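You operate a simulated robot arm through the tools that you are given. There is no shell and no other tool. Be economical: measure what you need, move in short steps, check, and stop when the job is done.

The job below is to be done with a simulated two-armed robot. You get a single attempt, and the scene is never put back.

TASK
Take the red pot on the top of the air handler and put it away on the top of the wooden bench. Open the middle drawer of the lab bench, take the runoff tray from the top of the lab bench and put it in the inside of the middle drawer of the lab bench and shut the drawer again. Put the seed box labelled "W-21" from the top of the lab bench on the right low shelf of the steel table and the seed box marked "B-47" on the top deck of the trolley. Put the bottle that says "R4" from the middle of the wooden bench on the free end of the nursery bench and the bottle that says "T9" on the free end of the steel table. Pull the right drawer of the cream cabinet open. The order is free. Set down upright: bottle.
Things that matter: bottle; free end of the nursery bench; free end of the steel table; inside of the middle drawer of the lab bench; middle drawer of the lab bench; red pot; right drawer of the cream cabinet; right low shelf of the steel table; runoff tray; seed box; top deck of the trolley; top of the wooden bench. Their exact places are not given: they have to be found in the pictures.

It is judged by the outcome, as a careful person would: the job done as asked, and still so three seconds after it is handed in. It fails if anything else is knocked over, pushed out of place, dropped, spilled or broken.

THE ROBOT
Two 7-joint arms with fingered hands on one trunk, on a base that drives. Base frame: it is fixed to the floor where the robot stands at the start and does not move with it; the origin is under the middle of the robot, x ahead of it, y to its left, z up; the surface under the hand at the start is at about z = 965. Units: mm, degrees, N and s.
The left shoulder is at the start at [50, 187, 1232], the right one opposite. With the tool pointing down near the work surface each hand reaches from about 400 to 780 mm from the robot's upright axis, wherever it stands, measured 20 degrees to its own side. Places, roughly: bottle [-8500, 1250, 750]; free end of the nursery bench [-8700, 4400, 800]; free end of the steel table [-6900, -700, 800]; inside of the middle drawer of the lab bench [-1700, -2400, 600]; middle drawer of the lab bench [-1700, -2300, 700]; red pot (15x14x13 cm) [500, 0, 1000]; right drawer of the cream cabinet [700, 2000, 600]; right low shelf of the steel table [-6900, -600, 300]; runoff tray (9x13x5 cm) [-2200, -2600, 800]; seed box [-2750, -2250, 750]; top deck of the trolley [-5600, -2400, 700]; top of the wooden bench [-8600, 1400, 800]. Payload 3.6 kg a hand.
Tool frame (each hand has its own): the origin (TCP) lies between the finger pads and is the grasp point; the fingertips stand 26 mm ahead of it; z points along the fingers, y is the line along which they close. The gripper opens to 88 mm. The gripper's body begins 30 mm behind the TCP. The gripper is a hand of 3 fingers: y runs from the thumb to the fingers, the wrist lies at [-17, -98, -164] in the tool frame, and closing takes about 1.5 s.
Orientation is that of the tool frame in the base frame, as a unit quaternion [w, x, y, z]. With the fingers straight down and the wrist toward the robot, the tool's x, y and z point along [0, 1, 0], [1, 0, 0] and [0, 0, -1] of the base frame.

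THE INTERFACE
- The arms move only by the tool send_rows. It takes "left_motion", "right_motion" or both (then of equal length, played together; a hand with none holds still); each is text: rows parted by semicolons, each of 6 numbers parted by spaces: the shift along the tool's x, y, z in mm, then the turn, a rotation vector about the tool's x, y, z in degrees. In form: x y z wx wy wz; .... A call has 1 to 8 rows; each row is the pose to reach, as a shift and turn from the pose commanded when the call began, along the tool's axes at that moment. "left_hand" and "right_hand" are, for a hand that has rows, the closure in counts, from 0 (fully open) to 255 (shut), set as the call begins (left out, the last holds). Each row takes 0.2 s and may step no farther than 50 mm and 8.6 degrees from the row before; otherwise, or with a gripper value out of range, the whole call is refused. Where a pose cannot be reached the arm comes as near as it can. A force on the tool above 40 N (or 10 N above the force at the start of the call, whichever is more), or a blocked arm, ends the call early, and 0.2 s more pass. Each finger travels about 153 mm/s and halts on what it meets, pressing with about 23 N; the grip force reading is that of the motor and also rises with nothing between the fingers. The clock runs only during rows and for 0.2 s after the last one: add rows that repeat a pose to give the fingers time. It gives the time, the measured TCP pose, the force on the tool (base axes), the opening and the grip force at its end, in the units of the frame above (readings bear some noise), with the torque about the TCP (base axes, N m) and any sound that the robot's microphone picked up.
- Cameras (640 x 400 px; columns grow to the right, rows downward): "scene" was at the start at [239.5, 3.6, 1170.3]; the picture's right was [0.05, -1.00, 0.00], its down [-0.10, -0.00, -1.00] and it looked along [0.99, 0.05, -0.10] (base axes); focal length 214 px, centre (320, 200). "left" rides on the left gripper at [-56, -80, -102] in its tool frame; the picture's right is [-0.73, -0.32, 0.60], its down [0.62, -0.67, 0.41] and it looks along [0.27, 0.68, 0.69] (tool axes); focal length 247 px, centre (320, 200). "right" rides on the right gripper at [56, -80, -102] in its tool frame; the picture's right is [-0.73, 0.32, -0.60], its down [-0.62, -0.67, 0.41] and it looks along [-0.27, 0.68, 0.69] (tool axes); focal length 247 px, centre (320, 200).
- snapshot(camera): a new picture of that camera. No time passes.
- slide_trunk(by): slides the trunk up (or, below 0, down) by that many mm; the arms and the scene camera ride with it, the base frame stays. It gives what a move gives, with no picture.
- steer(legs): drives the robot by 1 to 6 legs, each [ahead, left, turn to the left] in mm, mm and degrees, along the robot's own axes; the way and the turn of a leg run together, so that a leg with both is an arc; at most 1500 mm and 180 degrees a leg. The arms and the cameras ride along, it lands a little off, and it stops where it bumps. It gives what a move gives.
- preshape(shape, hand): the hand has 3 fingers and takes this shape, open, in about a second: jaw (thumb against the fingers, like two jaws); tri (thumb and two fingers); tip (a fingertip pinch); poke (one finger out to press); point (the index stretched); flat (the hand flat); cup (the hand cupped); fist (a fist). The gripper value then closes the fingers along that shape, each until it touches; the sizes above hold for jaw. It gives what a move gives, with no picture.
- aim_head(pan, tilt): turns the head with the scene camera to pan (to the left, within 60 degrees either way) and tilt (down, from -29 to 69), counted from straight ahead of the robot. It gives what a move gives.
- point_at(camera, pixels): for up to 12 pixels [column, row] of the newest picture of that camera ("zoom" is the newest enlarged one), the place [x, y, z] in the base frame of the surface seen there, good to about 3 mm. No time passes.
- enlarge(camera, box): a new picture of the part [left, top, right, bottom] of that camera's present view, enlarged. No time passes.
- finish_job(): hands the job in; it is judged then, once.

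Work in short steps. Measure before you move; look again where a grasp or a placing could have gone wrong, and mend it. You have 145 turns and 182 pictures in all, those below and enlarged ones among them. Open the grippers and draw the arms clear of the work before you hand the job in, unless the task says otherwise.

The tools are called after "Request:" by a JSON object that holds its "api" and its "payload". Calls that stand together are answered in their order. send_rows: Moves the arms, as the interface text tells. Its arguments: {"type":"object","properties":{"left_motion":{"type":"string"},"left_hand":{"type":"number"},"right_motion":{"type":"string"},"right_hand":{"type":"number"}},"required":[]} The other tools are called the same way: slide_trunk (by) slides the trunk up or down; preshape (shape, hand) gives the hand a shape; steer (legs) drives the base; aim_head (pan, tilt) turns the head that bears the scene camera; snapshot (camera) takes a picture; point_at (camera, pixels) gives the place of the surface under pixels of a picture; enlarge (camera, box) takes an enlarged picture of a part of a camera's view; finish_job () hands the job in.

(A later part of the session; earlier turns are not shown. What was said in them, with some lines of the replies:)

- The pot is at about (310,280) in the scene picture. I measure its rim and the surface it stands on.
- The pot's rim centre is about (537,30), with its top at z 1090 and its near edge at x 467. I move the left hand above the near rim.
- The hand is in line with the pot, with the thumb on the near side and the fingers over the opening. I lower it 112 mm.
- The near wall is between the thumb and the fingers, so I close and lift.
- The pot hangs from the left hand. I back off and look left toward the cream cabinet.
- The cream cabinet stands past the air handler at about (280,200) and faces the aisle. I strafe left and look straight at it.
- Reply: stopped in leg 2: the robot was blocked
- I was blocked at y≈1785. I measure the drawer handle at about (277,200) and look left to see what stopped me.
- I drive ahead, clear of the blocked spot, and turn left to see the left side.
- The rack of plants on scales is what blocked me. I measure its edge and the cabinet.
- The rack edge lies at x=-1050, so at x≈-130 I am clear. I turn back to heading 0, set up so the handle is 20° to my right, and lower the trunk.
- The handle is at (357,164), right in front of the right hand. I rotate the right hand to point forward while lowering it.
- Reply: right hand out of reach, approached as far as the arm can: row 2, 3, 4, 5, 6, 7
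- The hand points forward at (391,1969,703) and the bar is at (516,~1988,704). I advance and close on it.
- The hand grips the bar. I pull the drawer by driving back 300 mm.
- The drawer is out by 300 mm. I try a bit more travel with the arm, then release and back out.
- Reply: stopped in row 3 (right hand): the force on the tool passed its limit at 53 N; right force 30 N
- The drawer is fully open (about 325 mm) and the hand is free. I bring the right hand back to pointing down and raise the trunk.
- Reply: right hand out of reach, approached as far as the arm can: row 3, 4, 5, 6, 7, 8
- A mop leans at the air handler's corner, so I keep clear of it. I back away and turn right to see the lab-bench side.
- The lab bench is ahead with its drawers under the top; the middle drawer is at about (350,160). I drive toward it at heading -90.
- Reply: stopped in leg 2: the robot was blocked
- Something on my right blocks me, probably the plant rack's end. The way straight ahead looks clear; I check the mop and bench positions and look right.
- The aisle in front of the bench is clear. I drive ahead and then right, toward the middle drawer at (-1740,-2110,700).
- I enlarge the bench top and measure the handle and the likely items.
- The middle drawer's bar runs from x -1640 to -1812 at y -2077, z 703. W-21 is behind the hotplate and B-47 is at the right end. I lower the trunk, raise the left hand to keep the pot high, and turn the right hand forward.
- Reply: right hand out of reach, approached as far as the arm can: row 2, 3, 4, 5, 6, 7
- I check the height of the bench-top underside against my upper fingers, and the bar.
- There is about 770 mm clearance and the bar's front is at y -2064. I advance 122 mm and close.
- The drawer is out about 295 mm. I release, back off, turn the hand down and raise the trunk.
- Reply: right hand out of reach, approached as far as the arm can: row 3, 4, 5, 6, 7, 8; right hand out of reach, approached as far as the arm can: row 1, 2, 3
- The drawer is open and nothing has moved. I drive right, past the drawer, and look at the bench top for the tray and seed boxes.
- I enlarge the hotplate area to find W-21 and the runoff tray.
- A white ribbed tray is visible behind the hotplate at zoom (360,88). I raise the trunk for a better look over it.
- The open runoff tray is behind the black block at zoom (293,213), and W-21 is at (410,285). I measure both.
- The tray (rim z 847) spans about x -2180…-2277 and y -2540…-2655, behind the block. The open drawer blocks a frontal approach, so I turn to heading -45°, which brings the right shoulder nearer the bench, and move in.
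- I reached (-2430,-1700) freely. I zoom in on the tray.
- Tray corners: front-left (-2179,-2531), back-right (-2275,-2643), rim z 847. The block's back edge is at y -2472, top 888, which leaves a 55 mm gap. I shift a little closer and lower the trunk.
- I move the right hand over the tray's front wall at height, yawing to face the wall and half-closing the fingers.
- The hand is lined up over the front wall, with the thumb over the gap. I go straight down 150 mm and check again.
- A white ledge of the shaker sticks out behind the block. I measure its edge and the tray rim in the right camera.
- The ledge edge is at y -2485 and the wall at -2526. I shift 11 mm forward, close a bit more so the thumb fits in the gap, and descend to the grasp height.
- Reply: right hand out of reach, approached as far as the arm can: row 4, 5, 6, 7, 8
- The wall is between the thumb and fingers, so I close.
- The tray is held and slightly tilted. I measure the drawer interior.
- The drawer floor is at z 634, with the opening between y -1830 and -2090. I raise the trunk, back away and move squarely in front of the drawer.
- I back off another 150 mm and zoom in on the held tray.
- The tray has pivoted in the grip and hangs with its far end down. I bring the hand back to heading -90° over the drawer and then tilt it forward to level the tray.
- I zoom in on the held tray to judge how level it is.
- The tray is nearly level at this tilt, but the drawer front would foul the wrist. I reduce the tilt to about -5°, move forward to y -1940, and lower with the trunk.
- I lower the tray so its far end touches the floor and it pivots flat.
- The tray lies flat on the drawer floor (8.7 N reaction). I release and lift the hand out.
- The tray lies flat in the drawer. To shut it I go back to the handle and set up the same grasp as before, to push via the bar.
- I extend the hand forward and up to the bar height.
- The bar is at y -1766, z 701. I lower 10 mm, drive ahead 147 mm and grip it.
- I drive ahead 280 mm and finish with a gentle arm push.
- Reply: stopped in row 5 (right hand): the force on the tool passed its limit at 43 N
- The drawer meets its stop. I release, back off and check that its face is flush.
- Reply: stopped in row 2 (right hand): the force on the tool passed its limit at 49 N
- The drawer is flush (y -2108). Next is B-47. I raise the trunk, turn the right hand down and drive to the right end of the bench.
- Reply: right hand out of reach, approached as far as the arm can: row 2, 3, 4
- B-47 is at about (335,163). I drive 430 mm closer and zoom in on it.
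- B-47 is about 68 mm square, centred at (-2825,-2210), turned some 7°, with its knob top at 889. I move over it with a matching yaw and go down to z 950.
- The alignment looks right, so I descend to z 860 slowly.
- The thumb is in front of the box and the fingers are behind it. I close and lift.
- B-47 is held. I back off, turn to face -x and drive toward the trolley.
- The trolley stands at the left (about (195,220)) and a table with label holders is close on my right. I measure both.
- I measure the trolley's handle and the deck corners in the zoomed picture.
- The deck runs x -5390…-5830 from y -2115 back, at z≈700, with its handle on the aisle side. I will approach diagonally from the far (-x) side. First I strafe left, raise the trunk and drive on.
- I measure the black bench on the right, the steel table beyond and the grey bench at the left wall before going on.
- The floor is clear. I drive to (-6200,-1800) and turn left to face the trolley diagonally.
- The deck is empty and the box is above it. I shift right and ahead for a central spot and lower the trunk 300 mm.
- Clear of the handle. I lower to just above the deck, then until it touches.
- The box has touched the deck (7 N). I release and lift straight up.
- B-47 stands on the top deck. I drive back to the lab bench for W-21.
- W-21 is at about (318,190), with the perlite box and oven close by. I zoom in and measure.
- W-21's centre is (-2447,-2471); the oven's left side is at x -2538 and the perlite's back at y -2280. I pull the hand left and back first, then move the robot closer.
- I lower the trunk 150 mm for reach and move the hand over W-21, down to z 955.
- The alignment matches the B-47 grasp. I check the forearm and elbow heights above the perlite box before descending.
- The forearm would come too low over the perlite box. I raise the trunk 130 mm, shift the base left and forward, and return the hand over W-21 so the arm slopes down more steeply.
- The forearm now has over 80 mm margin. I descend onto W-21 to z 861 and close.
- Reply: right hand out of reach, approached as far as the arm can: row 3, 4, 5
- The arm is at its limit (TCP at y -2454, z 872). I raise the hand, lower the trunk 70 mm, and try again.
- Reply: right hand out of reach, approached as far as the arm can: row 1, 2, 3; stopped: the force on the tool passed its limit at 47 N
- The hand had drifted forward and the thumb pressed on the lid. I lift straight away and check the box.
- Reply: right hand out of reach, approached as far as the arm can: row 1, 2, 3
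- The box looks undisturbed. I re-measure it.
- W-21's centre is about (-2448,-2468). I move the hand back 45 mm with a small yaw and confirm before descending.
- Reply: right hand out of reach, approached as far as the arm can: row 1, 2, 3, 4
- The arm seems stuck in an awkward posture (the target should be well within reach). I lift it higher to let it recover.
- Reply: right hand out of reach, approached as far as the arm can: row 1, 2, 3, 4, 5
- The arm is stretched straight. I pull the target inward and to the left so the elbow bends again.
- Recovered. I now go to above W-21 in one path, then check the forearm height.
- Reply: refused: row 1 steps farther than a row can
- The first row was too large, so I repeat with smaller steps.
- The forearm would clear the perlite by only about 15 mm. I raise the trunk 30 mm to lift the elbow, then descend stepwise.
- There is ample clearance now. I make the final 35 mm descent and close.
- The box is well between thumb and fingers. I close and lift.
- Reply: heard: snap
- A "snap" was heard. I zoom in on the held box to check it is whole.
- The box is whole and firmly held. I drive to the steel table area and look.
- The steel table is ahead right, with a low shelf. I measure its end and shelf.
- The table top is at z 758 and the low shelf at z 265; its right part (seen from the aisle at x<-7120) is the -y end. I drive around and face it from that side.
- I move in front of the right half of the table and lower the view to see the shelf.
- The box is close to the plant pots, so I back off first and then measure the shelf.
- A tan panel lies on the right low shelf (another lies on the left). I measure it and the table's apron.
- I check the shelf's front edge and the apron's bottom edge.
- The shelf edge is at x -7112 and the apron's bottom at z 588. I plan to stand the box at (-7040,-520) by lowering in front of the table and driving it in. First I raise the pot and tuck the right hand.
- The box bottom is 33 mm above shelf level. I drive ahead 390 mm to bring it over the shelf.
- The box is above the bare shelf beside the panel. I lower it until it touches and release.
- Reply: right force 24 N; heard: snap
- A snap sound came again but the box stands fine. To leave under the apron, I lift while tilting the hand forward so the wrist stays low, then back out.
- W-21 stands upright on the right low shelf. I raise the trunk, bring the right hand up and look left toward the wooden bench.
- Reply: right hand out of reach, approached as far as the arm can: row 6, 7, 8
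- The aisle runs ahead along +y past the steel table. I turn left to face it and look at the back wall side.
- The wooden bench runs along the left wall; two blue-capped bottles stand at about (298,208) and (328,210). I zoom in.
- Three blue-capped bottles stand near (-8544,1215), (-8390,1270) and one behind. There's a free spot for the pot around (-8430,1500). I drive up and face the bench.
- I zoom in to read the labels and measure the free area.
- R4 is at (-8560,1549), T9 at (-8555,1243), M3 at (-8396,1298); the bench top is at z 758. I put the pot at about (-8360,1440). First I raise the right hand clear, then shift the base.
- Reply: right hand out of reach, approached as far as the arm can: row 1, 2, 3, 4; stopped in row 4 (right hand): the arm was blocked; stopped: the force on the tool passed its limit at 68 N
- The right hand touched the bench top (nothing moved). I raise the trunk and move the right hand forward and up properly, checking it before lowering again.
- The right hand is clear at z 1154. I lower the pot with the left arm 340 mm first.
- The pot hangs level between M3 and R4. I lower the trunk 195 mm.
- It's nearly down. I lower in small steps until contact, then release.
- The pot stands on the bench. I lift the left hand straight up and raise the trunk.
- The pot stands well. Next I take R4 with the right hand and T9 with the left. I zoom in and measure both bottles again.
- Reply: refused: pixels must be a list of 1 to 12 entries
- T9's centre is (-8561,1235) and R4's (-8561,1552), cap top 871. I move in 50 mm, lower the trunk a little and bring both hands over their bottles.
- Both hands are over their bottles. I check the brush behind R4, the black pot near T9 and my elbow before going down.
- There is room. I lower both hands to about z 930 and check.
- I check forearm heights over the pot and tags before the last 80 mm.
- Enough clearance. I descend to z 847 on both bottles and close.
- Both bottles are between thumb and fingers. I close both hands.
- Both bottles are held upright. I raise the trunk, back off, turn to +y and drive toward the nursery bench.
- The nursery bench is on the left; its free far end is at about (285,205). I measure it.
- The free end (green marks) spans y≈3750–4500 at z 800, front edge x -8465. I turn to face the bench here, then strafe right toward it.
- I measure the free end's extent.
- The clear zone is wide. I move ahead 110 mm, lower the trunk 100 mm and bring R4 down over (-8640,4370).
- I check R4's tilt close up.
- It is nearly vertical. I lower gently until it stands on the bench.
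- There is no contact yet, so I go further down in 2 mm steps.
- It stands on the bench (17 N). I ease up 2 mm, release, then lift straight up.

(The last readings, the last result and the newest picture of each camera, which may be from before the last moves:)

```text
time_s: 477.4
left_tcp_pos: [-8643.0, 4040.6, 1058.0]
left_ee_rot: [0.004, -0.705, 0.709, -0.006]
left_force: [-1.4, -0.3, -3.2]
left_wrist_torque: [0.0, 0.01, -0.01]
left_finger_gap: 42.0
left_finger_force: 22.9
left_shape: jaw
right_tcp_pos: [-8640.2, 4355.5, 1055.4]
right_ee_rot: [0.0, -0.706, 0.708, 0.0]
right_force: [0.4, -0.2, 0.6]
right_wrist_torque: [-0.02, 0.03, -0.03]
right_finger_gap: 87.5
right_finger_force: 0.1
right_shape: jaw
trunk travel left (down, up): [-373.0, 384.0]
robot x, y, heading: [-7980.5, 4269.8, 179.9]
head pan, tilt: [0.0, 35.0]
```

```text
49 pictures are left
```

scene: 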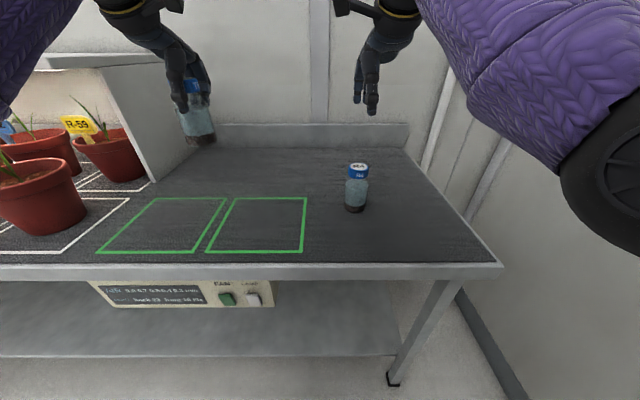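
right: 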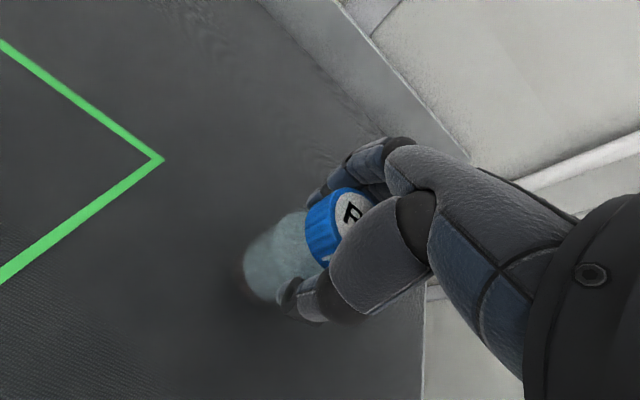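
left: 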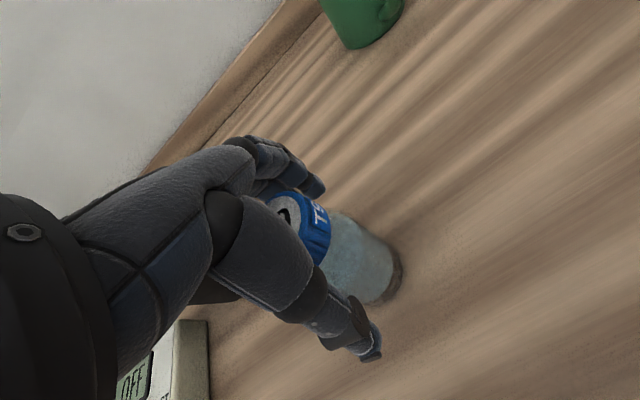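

R4 stands upright on the free end. I raise the trunk, back off and drive to the steel table with T9.

Request:
{"api": "slide_trunk", "payload": {"by": 100}}

Request:
{"api": "steer", "payload": {"legs": [[-320, 0, 0], [0, 0, 90], [1450, 0, 0], [1450, 0, 0], [1450, 0, 0]]}}

Request:
{"api": "aim_head", "payload": {"pan": 0, "tilt": 20}}

Request:
{"api": "snapshot", "payload": {"camera": "scene"}}

```text
time_s: 478.7
left_tcp_pos: [-8642.5, 4038.9, 1158.2]
left_ee_rot: [0.004, -0.705, 0.709, -0.007]
left_force: [0.0, 0.4, -3.7]
left_wrist_torque: [0.0, 0.02, 0.03]
left_finger_gap: 42.1
left_finger_force: 23.2
left_shape: jaw
right_tcp_pos: [-8641.6, 4355.6, 1155.2]
right_ee_rot: [0.0, -0.707, 0.707, 0.0]
right_force: [1.5, -0.6, 0.1]
right_wrist_torque: [0.0, -0.01, -0.05]
right_finger_gap: 87.9
right_finger_force: 0.1
right_shape: jaw
trunk travel left (down, up): [-473.0, 284.0]
robot x, y, heading: [-7980.6, 4275.2, 179.9]
head pan, tilt: [0.0, 35.0]
```

```text
time_s: 505.2
left_tcp_pos: [-7369.5, -754.2, 1158.2]
left_ee_rot: [-0.008, 1.0, -0.001, 0.001]
left_force: [-1.1, -0.1, -3.0]
left_wrist_torque: [-0.03, 0.01, -0.01]
left_finger_gap: 42.4
left_finger_force: 23.0
left_shape: jaw
right_tcp_pos: [-7685.7, -752.1, 1154.5]
right_ee_rot: [0.0, 1.0, 0.002, 0.001]
right_force: [0.5, 0.2, 0.8]
right_wrist_torque: [-0.01, 0.03, -0.01]
right_finger_gap: 87.7
right_finger_force: 0.1
right_shape: jaw
trunk travel left (down, up): [-473.0, 284.0]
robot x, y, heading: [-7601.6, -96.6, -89.8]
head pan, tilt: [0.0, 35.0]
```

```text
time_s: 506.0
left_tcp_pos: [-7369.7, -754.0, 1157.1]
left_ee_rot: [-0.008, 1.0, -0.001, 0.001]
left_force: [-0.5, 0.1, -3.4]
left_wrist_torque: [-0.03, 0.03, 0.0]
left_finger_gap: 42.1
left_finger_force: 23.0
left_shape: jaw
right_tcp_pos: [-7685.5, -752.8, 1156.2]
right_ee_rot: [0.0, 1.0, 0.002, -0.001]
right_force: [-0.3, -0.9, 0.6]
right_wrist_torque: [-0.01, -0.02, 0.02]
right_finger_gap: 87.9
right_finger_force: 0.1
right_shape: jaw
trunk travel left (down, up): [-473.0, 284.0]
robot x, y, heading: [-7604.4, -90.9, -90.0]
head pan, tilt: [0.0, 20.0]
```

```text
48 pictures are left
```

scene: 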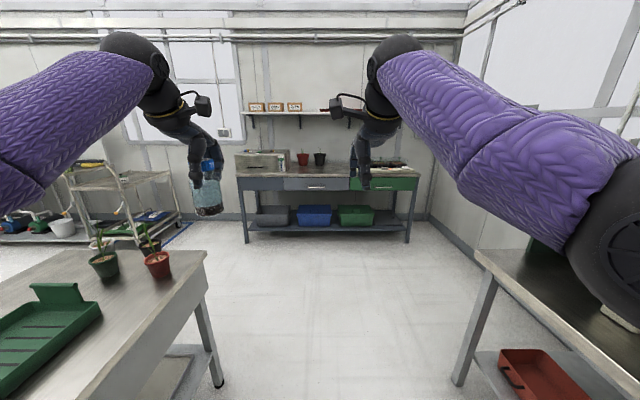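

The aisle is clear. I drive around to the table's end and face +y.

Request:
{"api": "steer", "payload": {"legs": [[1450, 0, 0], [0, 0, 90], [880, 0, 0], [0, 0, 90]]}}

Request:
{"api": "aim_head", "payload": {"pan": 10, "tilt": 35}}

Request:
{"api": "snapshot", "payload": {"camera": "scene"}}

```text
time_s: 525.0
left_tcp_pos: [-6921.4, -904.3, 1159.2]
left_ee_rot: [0.0, 0.019, 1.0, -0.008]
left_force: [0.2, 0.5, -2.4]
left_wrist_torque: [0.03, -0.03, 0.0]
left_finger_gap: 41.8
left_finger_force: 23.1
left_shape: jaw
right_tcp_pos: [-6606.3, -916.2, 1154.8]
right_ee_rot: [0.0, 0.017, 1.0, 0.0]
right_force: [-0.2, 0.2, 0.0]
right_wrist_torque: [-0.03, 0.0, -0.03]
right_finger_gap: 87.7
right_finger_force: 0.1
right_shape: jaw
trunk travel left (down, up): [-473.0, 284.0]
robot x, y, heading: [-6710.8, -1572.5, 88.2]
head pan, tilt: [0.0, 20.0]
```

```text
time_s: 525.8
left_tcp_pos: [-6920.4, -903.9, 1157.3]
left_ee_rot: [-0.001, 0.02, 1.0, -0.009]
left_force: [0.5, 0.1, -3.3]
left_wrist_torque: [0.02, -0.01, 0.0]
left_finger_gap: 41.9
left_finger_force: 22.4
left_shape: jaw
right_tcp_pos: [-6605.5, -915.5, 1154.3]
right_ee_rot: [0.0, 0.018, 1.0, 0.0]
right_force: [0.3, 0.1, 0.0]
right_wrist_torque: [-0.01, 0.02, 0.01]
right_finger_gap: 87.9
right_finger_force: 0.0
right_shape: jaw
trunk travel left (down, up): [-473.0, 284.0]
robot x, y, heading: [-6710.6, -1570.9, 88.0]
head pan, tilt: [10.0, 35.0]
```

```text
47 pictures are left
```

scene: 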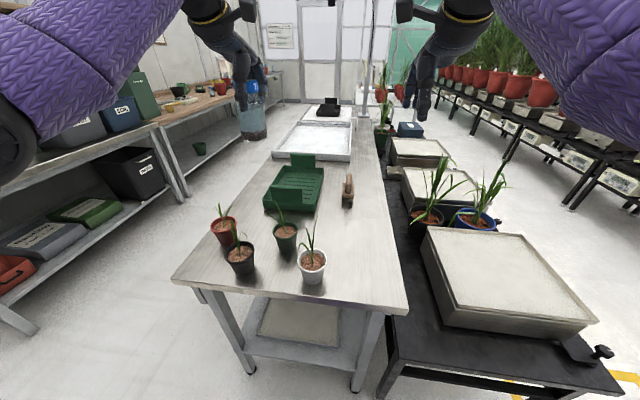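

The free area of this end is at about (355,250), right of the seedling pots. I measure it and the pots.

Request:
{"api": "point_at", "payload": {"camera": "scene", "pixels": [[355, 250], [365, 225], [360, 280], [325, 265], [310, 255], [308, 228], [300, 240], [348, 200], [320, 195], [405, 305], [390, 220], [275, 200]]}}

```text
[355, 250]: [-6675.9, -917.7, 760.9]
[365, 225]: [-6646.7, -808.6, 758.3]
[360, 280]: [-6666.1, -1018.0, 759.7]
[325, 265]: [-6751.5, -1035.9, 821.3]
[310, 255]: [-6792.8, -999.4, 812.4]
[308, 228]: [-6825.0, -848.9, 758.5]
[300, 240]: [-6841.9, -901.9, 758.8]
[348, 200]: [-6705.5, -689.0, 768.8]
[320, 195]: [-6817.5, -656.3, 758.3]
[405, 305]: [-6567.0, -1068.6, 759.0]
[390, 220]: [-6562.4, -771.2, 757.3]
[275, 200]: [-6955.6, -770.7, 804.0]
```

The spot (-6735,-835) is clear between the white pot and the brick. I bring the left hand inward, pull the right hand back and up clear of the plants, then shift the base.

Request:
{"api": "send_rows", "payload": {"left_motion": "-33 0 0 0 0 0; -66 0 0 0 0 0; -99 0 0 0 0 0; -130 0 0 0 0 0; -130 0 0 0 0 0", "right_motion": "0 -38 -20 0 0 0; 0 -76 -40 0 0 0; 0 -114 -60 0 0 0; 0 -140 -80 0 0 0; 0 -140 -80 0 0 0"}}

Request:
{"api": "steer", "payload": {"legs": [[62, -35, 1.9]]}}

Request:
{"api": "snapshot", "payload": {"camera": "scene"}}

```text
time_s: 527.0
left_tcp_pos: [-6789.5, -907.6, 1155.2]
left_ee_rot: [-0.001, 0.019, 1.0, -0.008]
left_force: [0.3, 1.0, -2.9]
left_wrist_torque: [0.04, -0.02, 0.03]
left_finger_gap: 41.8
left_finger_force: 22.6
left_shape: jaw
right_tcp_pos: [-6609.7, -1056.1, 1233.8]
right_ee_rot: [0.0, 0.016, 1.0, 0.0]
right_force: [0.4, 0.4, 0.6]
right_wrist_torque: [0.0, 0.02, -0.03]
right_finger_gap: 87.7
right_finger_force: 0.0
right_shape: jaw
trunk travel left (down, up): [-473.0, 284.0]
robot x, y, heading: [-6714.1, -1572.9, 88.0]
head pan, tilt: [10.0, 35.0]
```

```text
time_s: 528.0
left_tcp_pos: [-6775.6, -848.2, 1153.5]
left_ee_rot: [-0.001, 0.003, 1.0, -0.008]
left_force: [0.5, 0.8, -2.8]
left_wrist_torque: [0.0, -0.03, -0.02]
left_finger_gap: 41.8
left_finger_force: 23.1
left_shape: jaw
right_tcp_pos: [-6589.9, -990.7, 1234.0]
right_ee_rot: [0.0, 0.001, 1.0, -0.001]
right_force: [-1.0, 0.2, -1.0]
right_wrist_torque: [-0.01, 0.06, 0.01]
right_finger_gap: 87.8
right_finger_force: 0.0
right_shape: jaw
trunk travel left (down, up): [-473.0, 284.0]
robot x, y, heading: [-6674.2, -1510.3, 90.0]
head pan, tilt: [10.0, 35.0]
```

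```text
46 pictures are left
```

scene: 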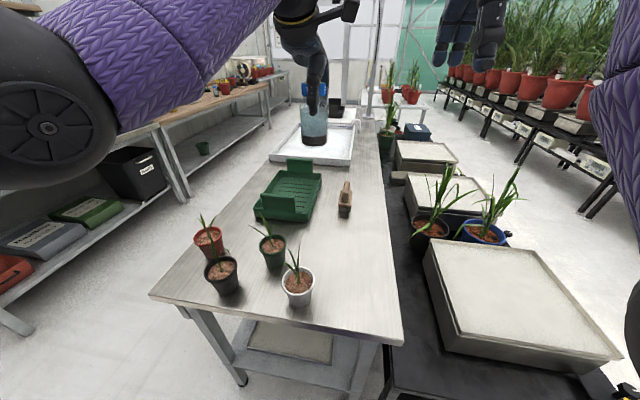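

I measure the seedlings' leaf heights, since the forearm will pass over them.

Request:
{"api": "enlarge", "payload": {"camera": "scene", "box": [180, 190, 360, 320]}}

Request:
{"api": "point_at", "payload": {"camera": "scene", "pixels": [[298, 247], [289, 262], [297, 262], [264, 218], [270, 235], [203, 216], [208, 248], [298, 272], [313, 283], [345, 205], [310, 205]]}}

```text
3.08 times, centred on (270, 255) of scene
```

zoom: 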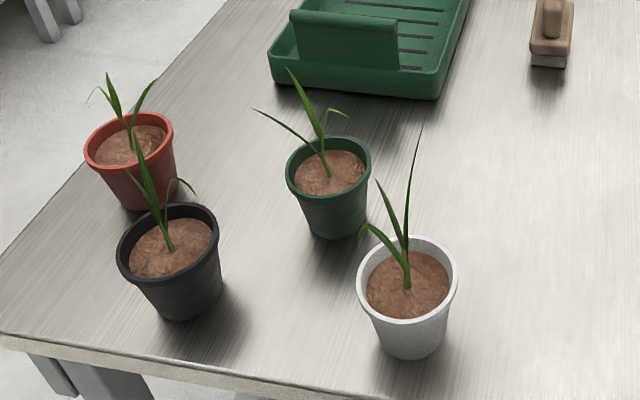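

```text
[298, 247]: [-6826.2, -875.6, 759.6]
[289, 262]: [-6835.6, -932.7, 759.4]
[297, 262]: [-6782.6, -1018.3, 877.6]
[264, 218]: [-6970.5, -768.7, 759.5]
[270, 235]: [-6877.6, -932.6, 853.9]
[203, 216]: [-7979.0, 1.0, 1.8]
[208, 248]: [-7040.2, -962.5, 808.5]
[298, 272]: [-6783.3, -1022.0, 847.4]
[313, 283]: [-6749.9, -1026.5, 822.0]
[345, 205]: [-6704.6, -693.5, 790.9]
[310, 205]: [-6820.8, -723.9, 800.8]
```

The white pot's leaves reach about z 920 near x -6783. I move the target to (-6670,-850) so the forearm stays right of them: strafe right 105 mm and lower a little.

Request:
{"api": "steer", "payload": {"legs": [[0, -105, 0]]}}

Request:
{"api": "slide_trunk", "payload": {"by": -90}}

Request:
{"api": "send_rows", "payload": {"left_motion": "0 0 40 0 0 0; 0 0 80 0 0 0; 0 0 120 0 0 0; 0 0 120 0 0 0"}}

Request:
{"api": "aim_head", "payload": {"pan": 10, "tilt": 42}}

Request:
{"api": "snapshot", "payload": {"camera": "scene"}}

```text
time_s: 529.2
left_tcp_pos: [-6669.4, -850.1, 1155.8]
left_ee_rot: [-0.001, 0.003, 1.0, -0.009]
left_force: [0.6, -0.1, -3.5]
left_wrist_torque: [0.02, 0.02, 0.03]
left_finger_gap: 41.9
left_finger_force: 22.9
left_shape: jaw
right_tcp_pos: [-6484.2, -993.0, 1234.4]
right_ee_rot: [-0.001, 0.001, 1.0, 0.0]
right_force: [0.1, -1.0, -1.1]
right_wrist_torque: [-0.01, 0.01, -0.01]
right_finger_gap: 88.0
right_finger_force: 0.1
right_shape: jaw
trunk travel left (down, up): [-473.0, 284.0]
robot x, y, heading: [-6570.7, -1513.2, 90.0]
head pan, tilt: [10.0, 35.0]
```

```text
time_s: 530.4
left_tcp_pos: [-6669.8, -851.6, 1064.6]
left_ee_rot: [-0.001, 0.003, 1.0, -0.008]
left_force: [0.2, 0.0, -2.8]
left_wrist_torque: [0.01, 0.0, -0.01]
left_finger_gap: 41.6
left_finger_force: 23.2
left_shape: jaw
right_tcp_pos: [-6485.5, -985.7, 1131.6]
right_ee_rot: [0.0, 0.0, 1.0, -0.011]
right_force: [0.7, 0.4, 0.0]
right_wrist_torque: [-0.03, -0.02, 0.0]
right_finger_gap: 87.9
right_finger_force: 0.0
right_shape: jaw
trunk travel left (down, up): [-383.0, 374.0]
robot x, y, heading: [-6576.8, -1513.2, 90.0]
head pan, tilt: [10.0, 35.0]
```

```text
time_s: 531.4
left_tcp_pos: [-6669.7, -853.1, 945.8]
left_ee_rot: [-0.001, 0.002, 1.0, -0.007]
left_force: [-0.6, 0.4, -2.1]
left_wrist_torque: [0.05, 0.0, -0.01]
left_finger_gap: 41.8
left_finger_force: 23.5
left_shape: jaw
right_tcp_pos: [-6485.9, -983.9, 1130.7]
right_ee_rot: [0.0, 0.0, 1.0, -0.011]
right_force: [0.0, 0.3, 0.2]
right_wrist_torque: [0.01, -0.03, 0.0]
right_finger_gap: 87.9
right_finger_force: 0.1
right_shape: jaw
trunk travel left (down, up): [-383.0, 374.0]
robot x, y, heading: [-6572.8, -1513.3, 89.8]
head pan, tilt: [10.0, 35.0]
```

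```text
time_s: 532.1
left_tcp_pos: [-6671.0, -853.2, 945.1]
left_ee_rot: [-0.001, 0.003, 1.0, -0.008]
left_force: [-0.6, 0.5, -2.7]
left_wrist_torque: [0.03, 0.0, 0.02]
left_finger_gap: 42.1
left_finger_force: 22.7
left_shape: jaw
right_tcp_pos: [-6485.9, -985.3, 1130.5]
right_ee_rot: [0.0, 0.0, 1.0, -0.012]
right_force: [-0.3, 0.0, 1.0]
right_wrist_torque: [0.02, -0.01, 0.03]
right_finger_gap: 87.9
right_finger_force: 0.1
right_shape: jaw
trunk travel left (down, up): [-383.0, 374.0]
robot x, y, heading: [-6574.2, -1512.0, 89.6]
head pan, tilt: [10.0, 42.0]
```

```text
44 pictures are left
```

scene: 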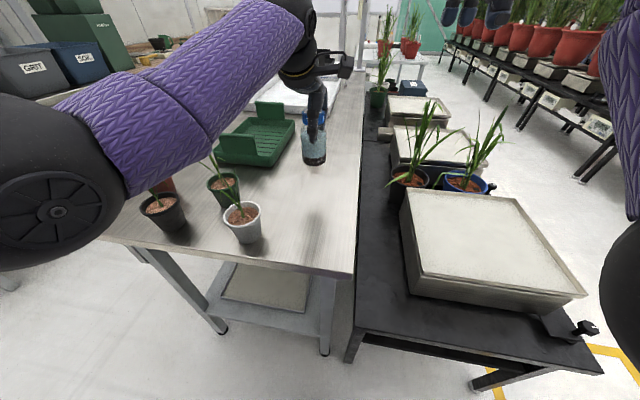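

I check the forearm and elbow heights near the plants.

Request:
{"api": "point_at", "payload": {"camera": "scene", "pixels": [[125, 190], [170, 165], [210, 132], [120, 225], [90, 245], [60, 260], [255, 95], [316, 160]]}}

```text
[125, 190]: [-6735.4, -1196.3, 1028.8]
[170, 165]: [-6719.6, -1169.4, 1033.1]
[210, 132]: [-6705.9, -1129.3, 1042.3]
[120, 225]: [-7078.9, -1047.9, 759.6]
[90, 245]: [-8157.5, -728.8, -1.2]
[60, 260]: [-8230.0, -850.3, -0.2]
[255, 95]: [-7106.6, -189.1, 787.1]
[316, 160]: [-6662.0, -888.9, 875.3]
```

The arm stays right of and above the plants. I lower T9 to just above the table, then creep.

Request:
{"api": "send_rows", "payload": {"left_motion": "0 0 35 0 0 0; 0 0 65 0 0 0; 0 0 86 0 0 0; 0 0 90 0 0 0; 0 0 90 0 0 0"}}

Request:
{"api": "enlarge", "payload": {"camera": "scene", "box": [180, 90, 380, 240]}}

```text
time_s: 533.3
left_tcp_pos: [-6669.9, -854.4, 855.9]
left_ee_rot: [-0.001, 0.003, 1.0, -0.007]
left_force: [1.2, -0.2, -3.2]
left_wrist_torque: [0.01, 0.02, 0.01]
left_finger_gap: 41.4
left_finger_force: 22.8
left_shape: jaw
right_tcp_pos: [-6484.8, -985.0, 1130.8]
right_ee_rot: [0.0, 0.0, 1.0, -0.012]
right_force: [0.5, -0.1, 0.5]
right_wrist_torque: [-0.02, -0.01, -0.01]
right_finger_gap: 88.1
right_finger_force: 0.1
right_shape: jaw
trunk travel left (down, up): [-383.0, 374.0]
robot x, y, heading: [-6571.7, -1514.3, 89.9]
head pan, tilt: [10.0, 42.0]
```

```text
2.67 times, centred on (280, 165) of scene
```

zoom: 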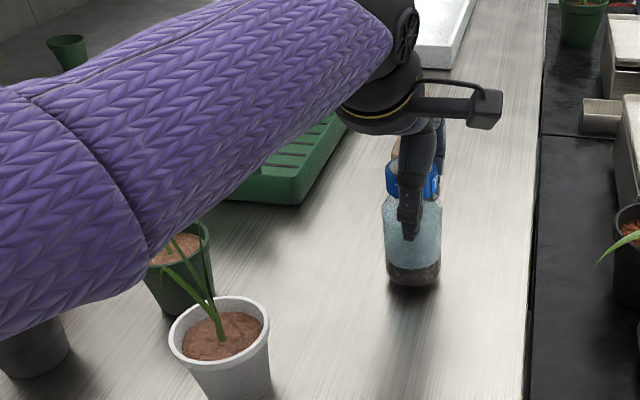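

I check the forearm's lower edge against the plant's leaf.

Request:
{"api": "point_at", "payload": {"camera": "zoom", "pixels": [[150, 250], [120, 275], [190, 215], [250, 185], [200, 270], [188, 262], [210, 300]]}}

Request:
{"api": "send_rows", "payload": {"left_motion": "0 0 3 0 0 0; 0 0 5 0 0 0; 0 0 7 0 0 0; 0 0 9 0 0 0; 0 0 9 0 0 0"}}

```text
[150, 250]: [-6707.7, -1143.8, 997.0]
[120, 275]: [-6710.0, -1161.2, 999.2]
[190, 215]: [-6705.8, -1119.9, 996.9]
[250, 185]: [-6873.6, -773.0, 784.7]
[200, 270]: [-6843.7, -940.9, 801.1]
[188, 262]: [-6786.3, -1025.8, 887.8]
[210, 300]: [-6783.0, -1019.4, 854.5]
```

```text
time_s: 534.5
left_tcp_pos: [-6669.7, -855.1, 848.0]
left_ee_rot: [-0.002, 0.003, 1.0, -0.006]
left_force: [-0.5, 0.7, 4.6]
left_wrist_torque: [-0.01, 0.03, -0.01]
left_finger_gap: 41.8
left_finger_force: 23.1
left_shape: jaw
right_tcp_pos: [-6485.8, -986.6, 1130.9]
right_ee_rot: [0.0, 0.0, 1.0, -0.011]
right_force: [-0.1, -0.1, -0.2]
right_wrist_torque: [0.0, 0.0, 0.01]
right_finger_gap: 88.0
right_finger_force: 0.1
right_shape: jaw
trunk travel left (down, up): [-383.0, 374.0]
robot x, y, heading: [-6574.1, -1510.4, 90.0]
head pan, tilt: [10.0, 42.0]
```

Contact: T9 stands on the table and the forearm is well above the leaves. I release and lift straight up.

Request:
{"api": "send_rows", "payload": {"left_motion": "0 0 0 0 0 0; 0 0 0 0 0 0; 0 0 0 0 0 0; 0 0 0 0 0 0; 0 0 0 0 0 0", "left_hand": 0}}

Request:
{"api": "send_rows", "payload": {"left_motion": "0 0 -20 0 0 0; 0 0 -50 0 0 0; 0 0 -90 0 0 0; 0 0 -130 0 0 0; 0 0 -170 0 0 0; 0 0 -200 0 0 0"}}

Request:
{"api": "slide_trunk", "payload": {"by": 100}}

Request:
{"api": "snapshot", "payload": {"camera": "scene"}}

```text
time_s: 535.7
left_tcp_pos: [-6669.3, -855.1, 846.2]
left_ee_rot: [-0.001, 0.004, 1.0, -0.009]
left_force: [-0.1, -0.6, 0.3]
left_wrist_torque: [-0.02, -0.03, -0.01]
left_finger_gap: 87.4
left_finger_force: 0.1
left_shape: jaw
right_tcp_pos: [-6486.4, -985.9, 1130.6]
right_ee_rot: [0.0, 0.0, 1.0, -0.011]
right_force: [0.5, -0.6, 0.5]
right_wrist_torque: [0.01, 0.02, 0.01]
right_finger_gap: 87.7
right_finger_force: 0.0
right_shape: jaw
trunk travel left (down, up): [-383.0, 374.0]
robot x, y, heading: [-6567.2, -1510.6, 89.9]
head pan, tilt: [10.0, 42.0]
```

```text
time_s: 537.1
left_tcp_pos: [-6669.7, -852.8, 1046.7]
left_ee_rot: [-0.001, 0.003, 1.0, -0.009]
left_force: [-1.2, -0.4, -0.2]
left_wrist_torque: [0.02, 0.01, 0.0]
left_finger_gap: 87.6
left_finger_force: 0.0
left_shape: jaw
right_tcp_pos: [-6486.2, -984.8, 1130.7]
right_ee_rot: [0.0, 0.0, 1.0, -0.011]
right_force: [0.4, 0.1, -0.4]
right_wrist_torque: [0.01, 0.0, 0.04]
right_finger_gap: 87.9
right_finger_force: 0.1
right_shape: jaw
trunk travel left (down, up): [-383.0, 374.0]
robot x, y, heading: [-6571.8, -1510.9, 90.0]
head pan, tilt: [10.0, 42.0]
```

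```text
time_s: 538.5
left_tcp_pos: [-6670.4, -850.2, 1144.8]
left_ee_rot: [-0.001, 0.003, 1.0, -0.009]
left_force: [0.9, 0.2, 0.2]
left_wrist_torque: [0.0, 0.0, 0.01]
left_finger_gap: 87.5
left_finger_force: 0.2
left_shape: jaw
right_tcp_pos: [-6485.5, -984.5, 1231.3]
right_ee_rot: [0.0, 0.0, 1.0, -0.012]
right_force: [0.8, -0.3, 0.4]
right_wrist_torque: [-0.03, -0.01, 0.01]
right_finger_gap: 87.8
right_finger_force: 0.0
right_shape: jaw
trunk travel left (down, up): [-483.0, 274.0]
robot x, y, heading: [-6571.5, -1510.9, 89.6]
head pan, tilt: [10.0, 42.0]
```

```text
42 pictures are left
```

scene: 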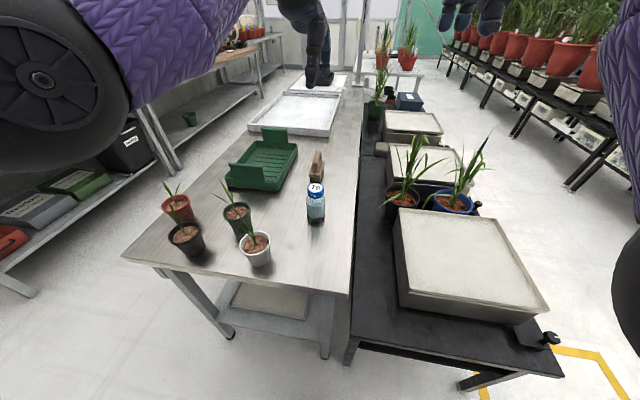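

T9 stands upright on the table end. I back the arms well clear of the work and take a last look.

Request:
{"api": "steer", "payload": {"legs": [[-350, 0, 0]]}}

Request:
{"api": "snapshot", "payload": {"camera": "scene"}}

```text
time_s: 540.7
left_tcp_pos: [-6673.7, -1203.4, 1147.4]
left_ee_rot: [-0.001, 0.0, 1.0, -0.008]
left_force: [0.1, 0.1, 0.8]
left_wrist_torque: [0.0, 0.0, 0.01]
left_finger_gap: 87.5
left_finger_force: 0.0
left_shape: jaw
right_tcp_pos: [-6487.0, -1336.9, 1232.0]
right_ee_rot: [0.0, -0.001, 1.0, -0.012]
right_force: [0.0, -0.5, 0.4]
right_wrist_torque: [0.01, -0.02, -0.01]
right_finger_gap: 87.8
right_finger_force: 0.0
right_shape: jaw
trunk travel left (down, up): [-483.0, 274.0]
robot x, y, heading: [-6569.3, -1864.1, 90.3]
head pan, tilt: [10.0, 42.0]
```

```text
41 pictures are left
```

scene: 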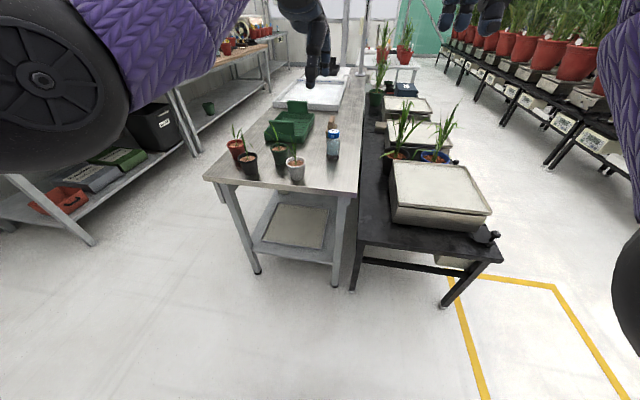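

Everything asked for is in place, both hands are empty and clear, so I hand the job in.

Request:
{"api": "finish_job", "payload": {}}

```text
The job is handed in.
```

I finished every part of the job and handed it in; I don't have the verdict.

- **Red pot:** it stands on top of the wooden bench.
- **Runoff tray:** it lies flat in the middle drawer of the lab bench, and that drawer is shut flush.
- **Seed boxes:** W-21 is on the right low shelf of the steel table, and B-47 is on the top deck of the trolley.
- **Bottles:** R4 stands upright on the free end of the nursery bench, and T9 stands upright on the free end of the steel table.
- **Cream cabinet:** the right drawer is open to its stop.

Some contacts on the way were harder than intended:
- The thumb pressed on W-21's lid (47 N).
- The right hand touched the wooden bench top (68 N).
- The base was stopped twice beside the plant racks.
- The microphone picked up a "snap" when I gripped W-21 and again when I released it.

Pictures of W-21 and the wooden bench afterwards showed nothing moved or broken. I did not look closely at the racks.
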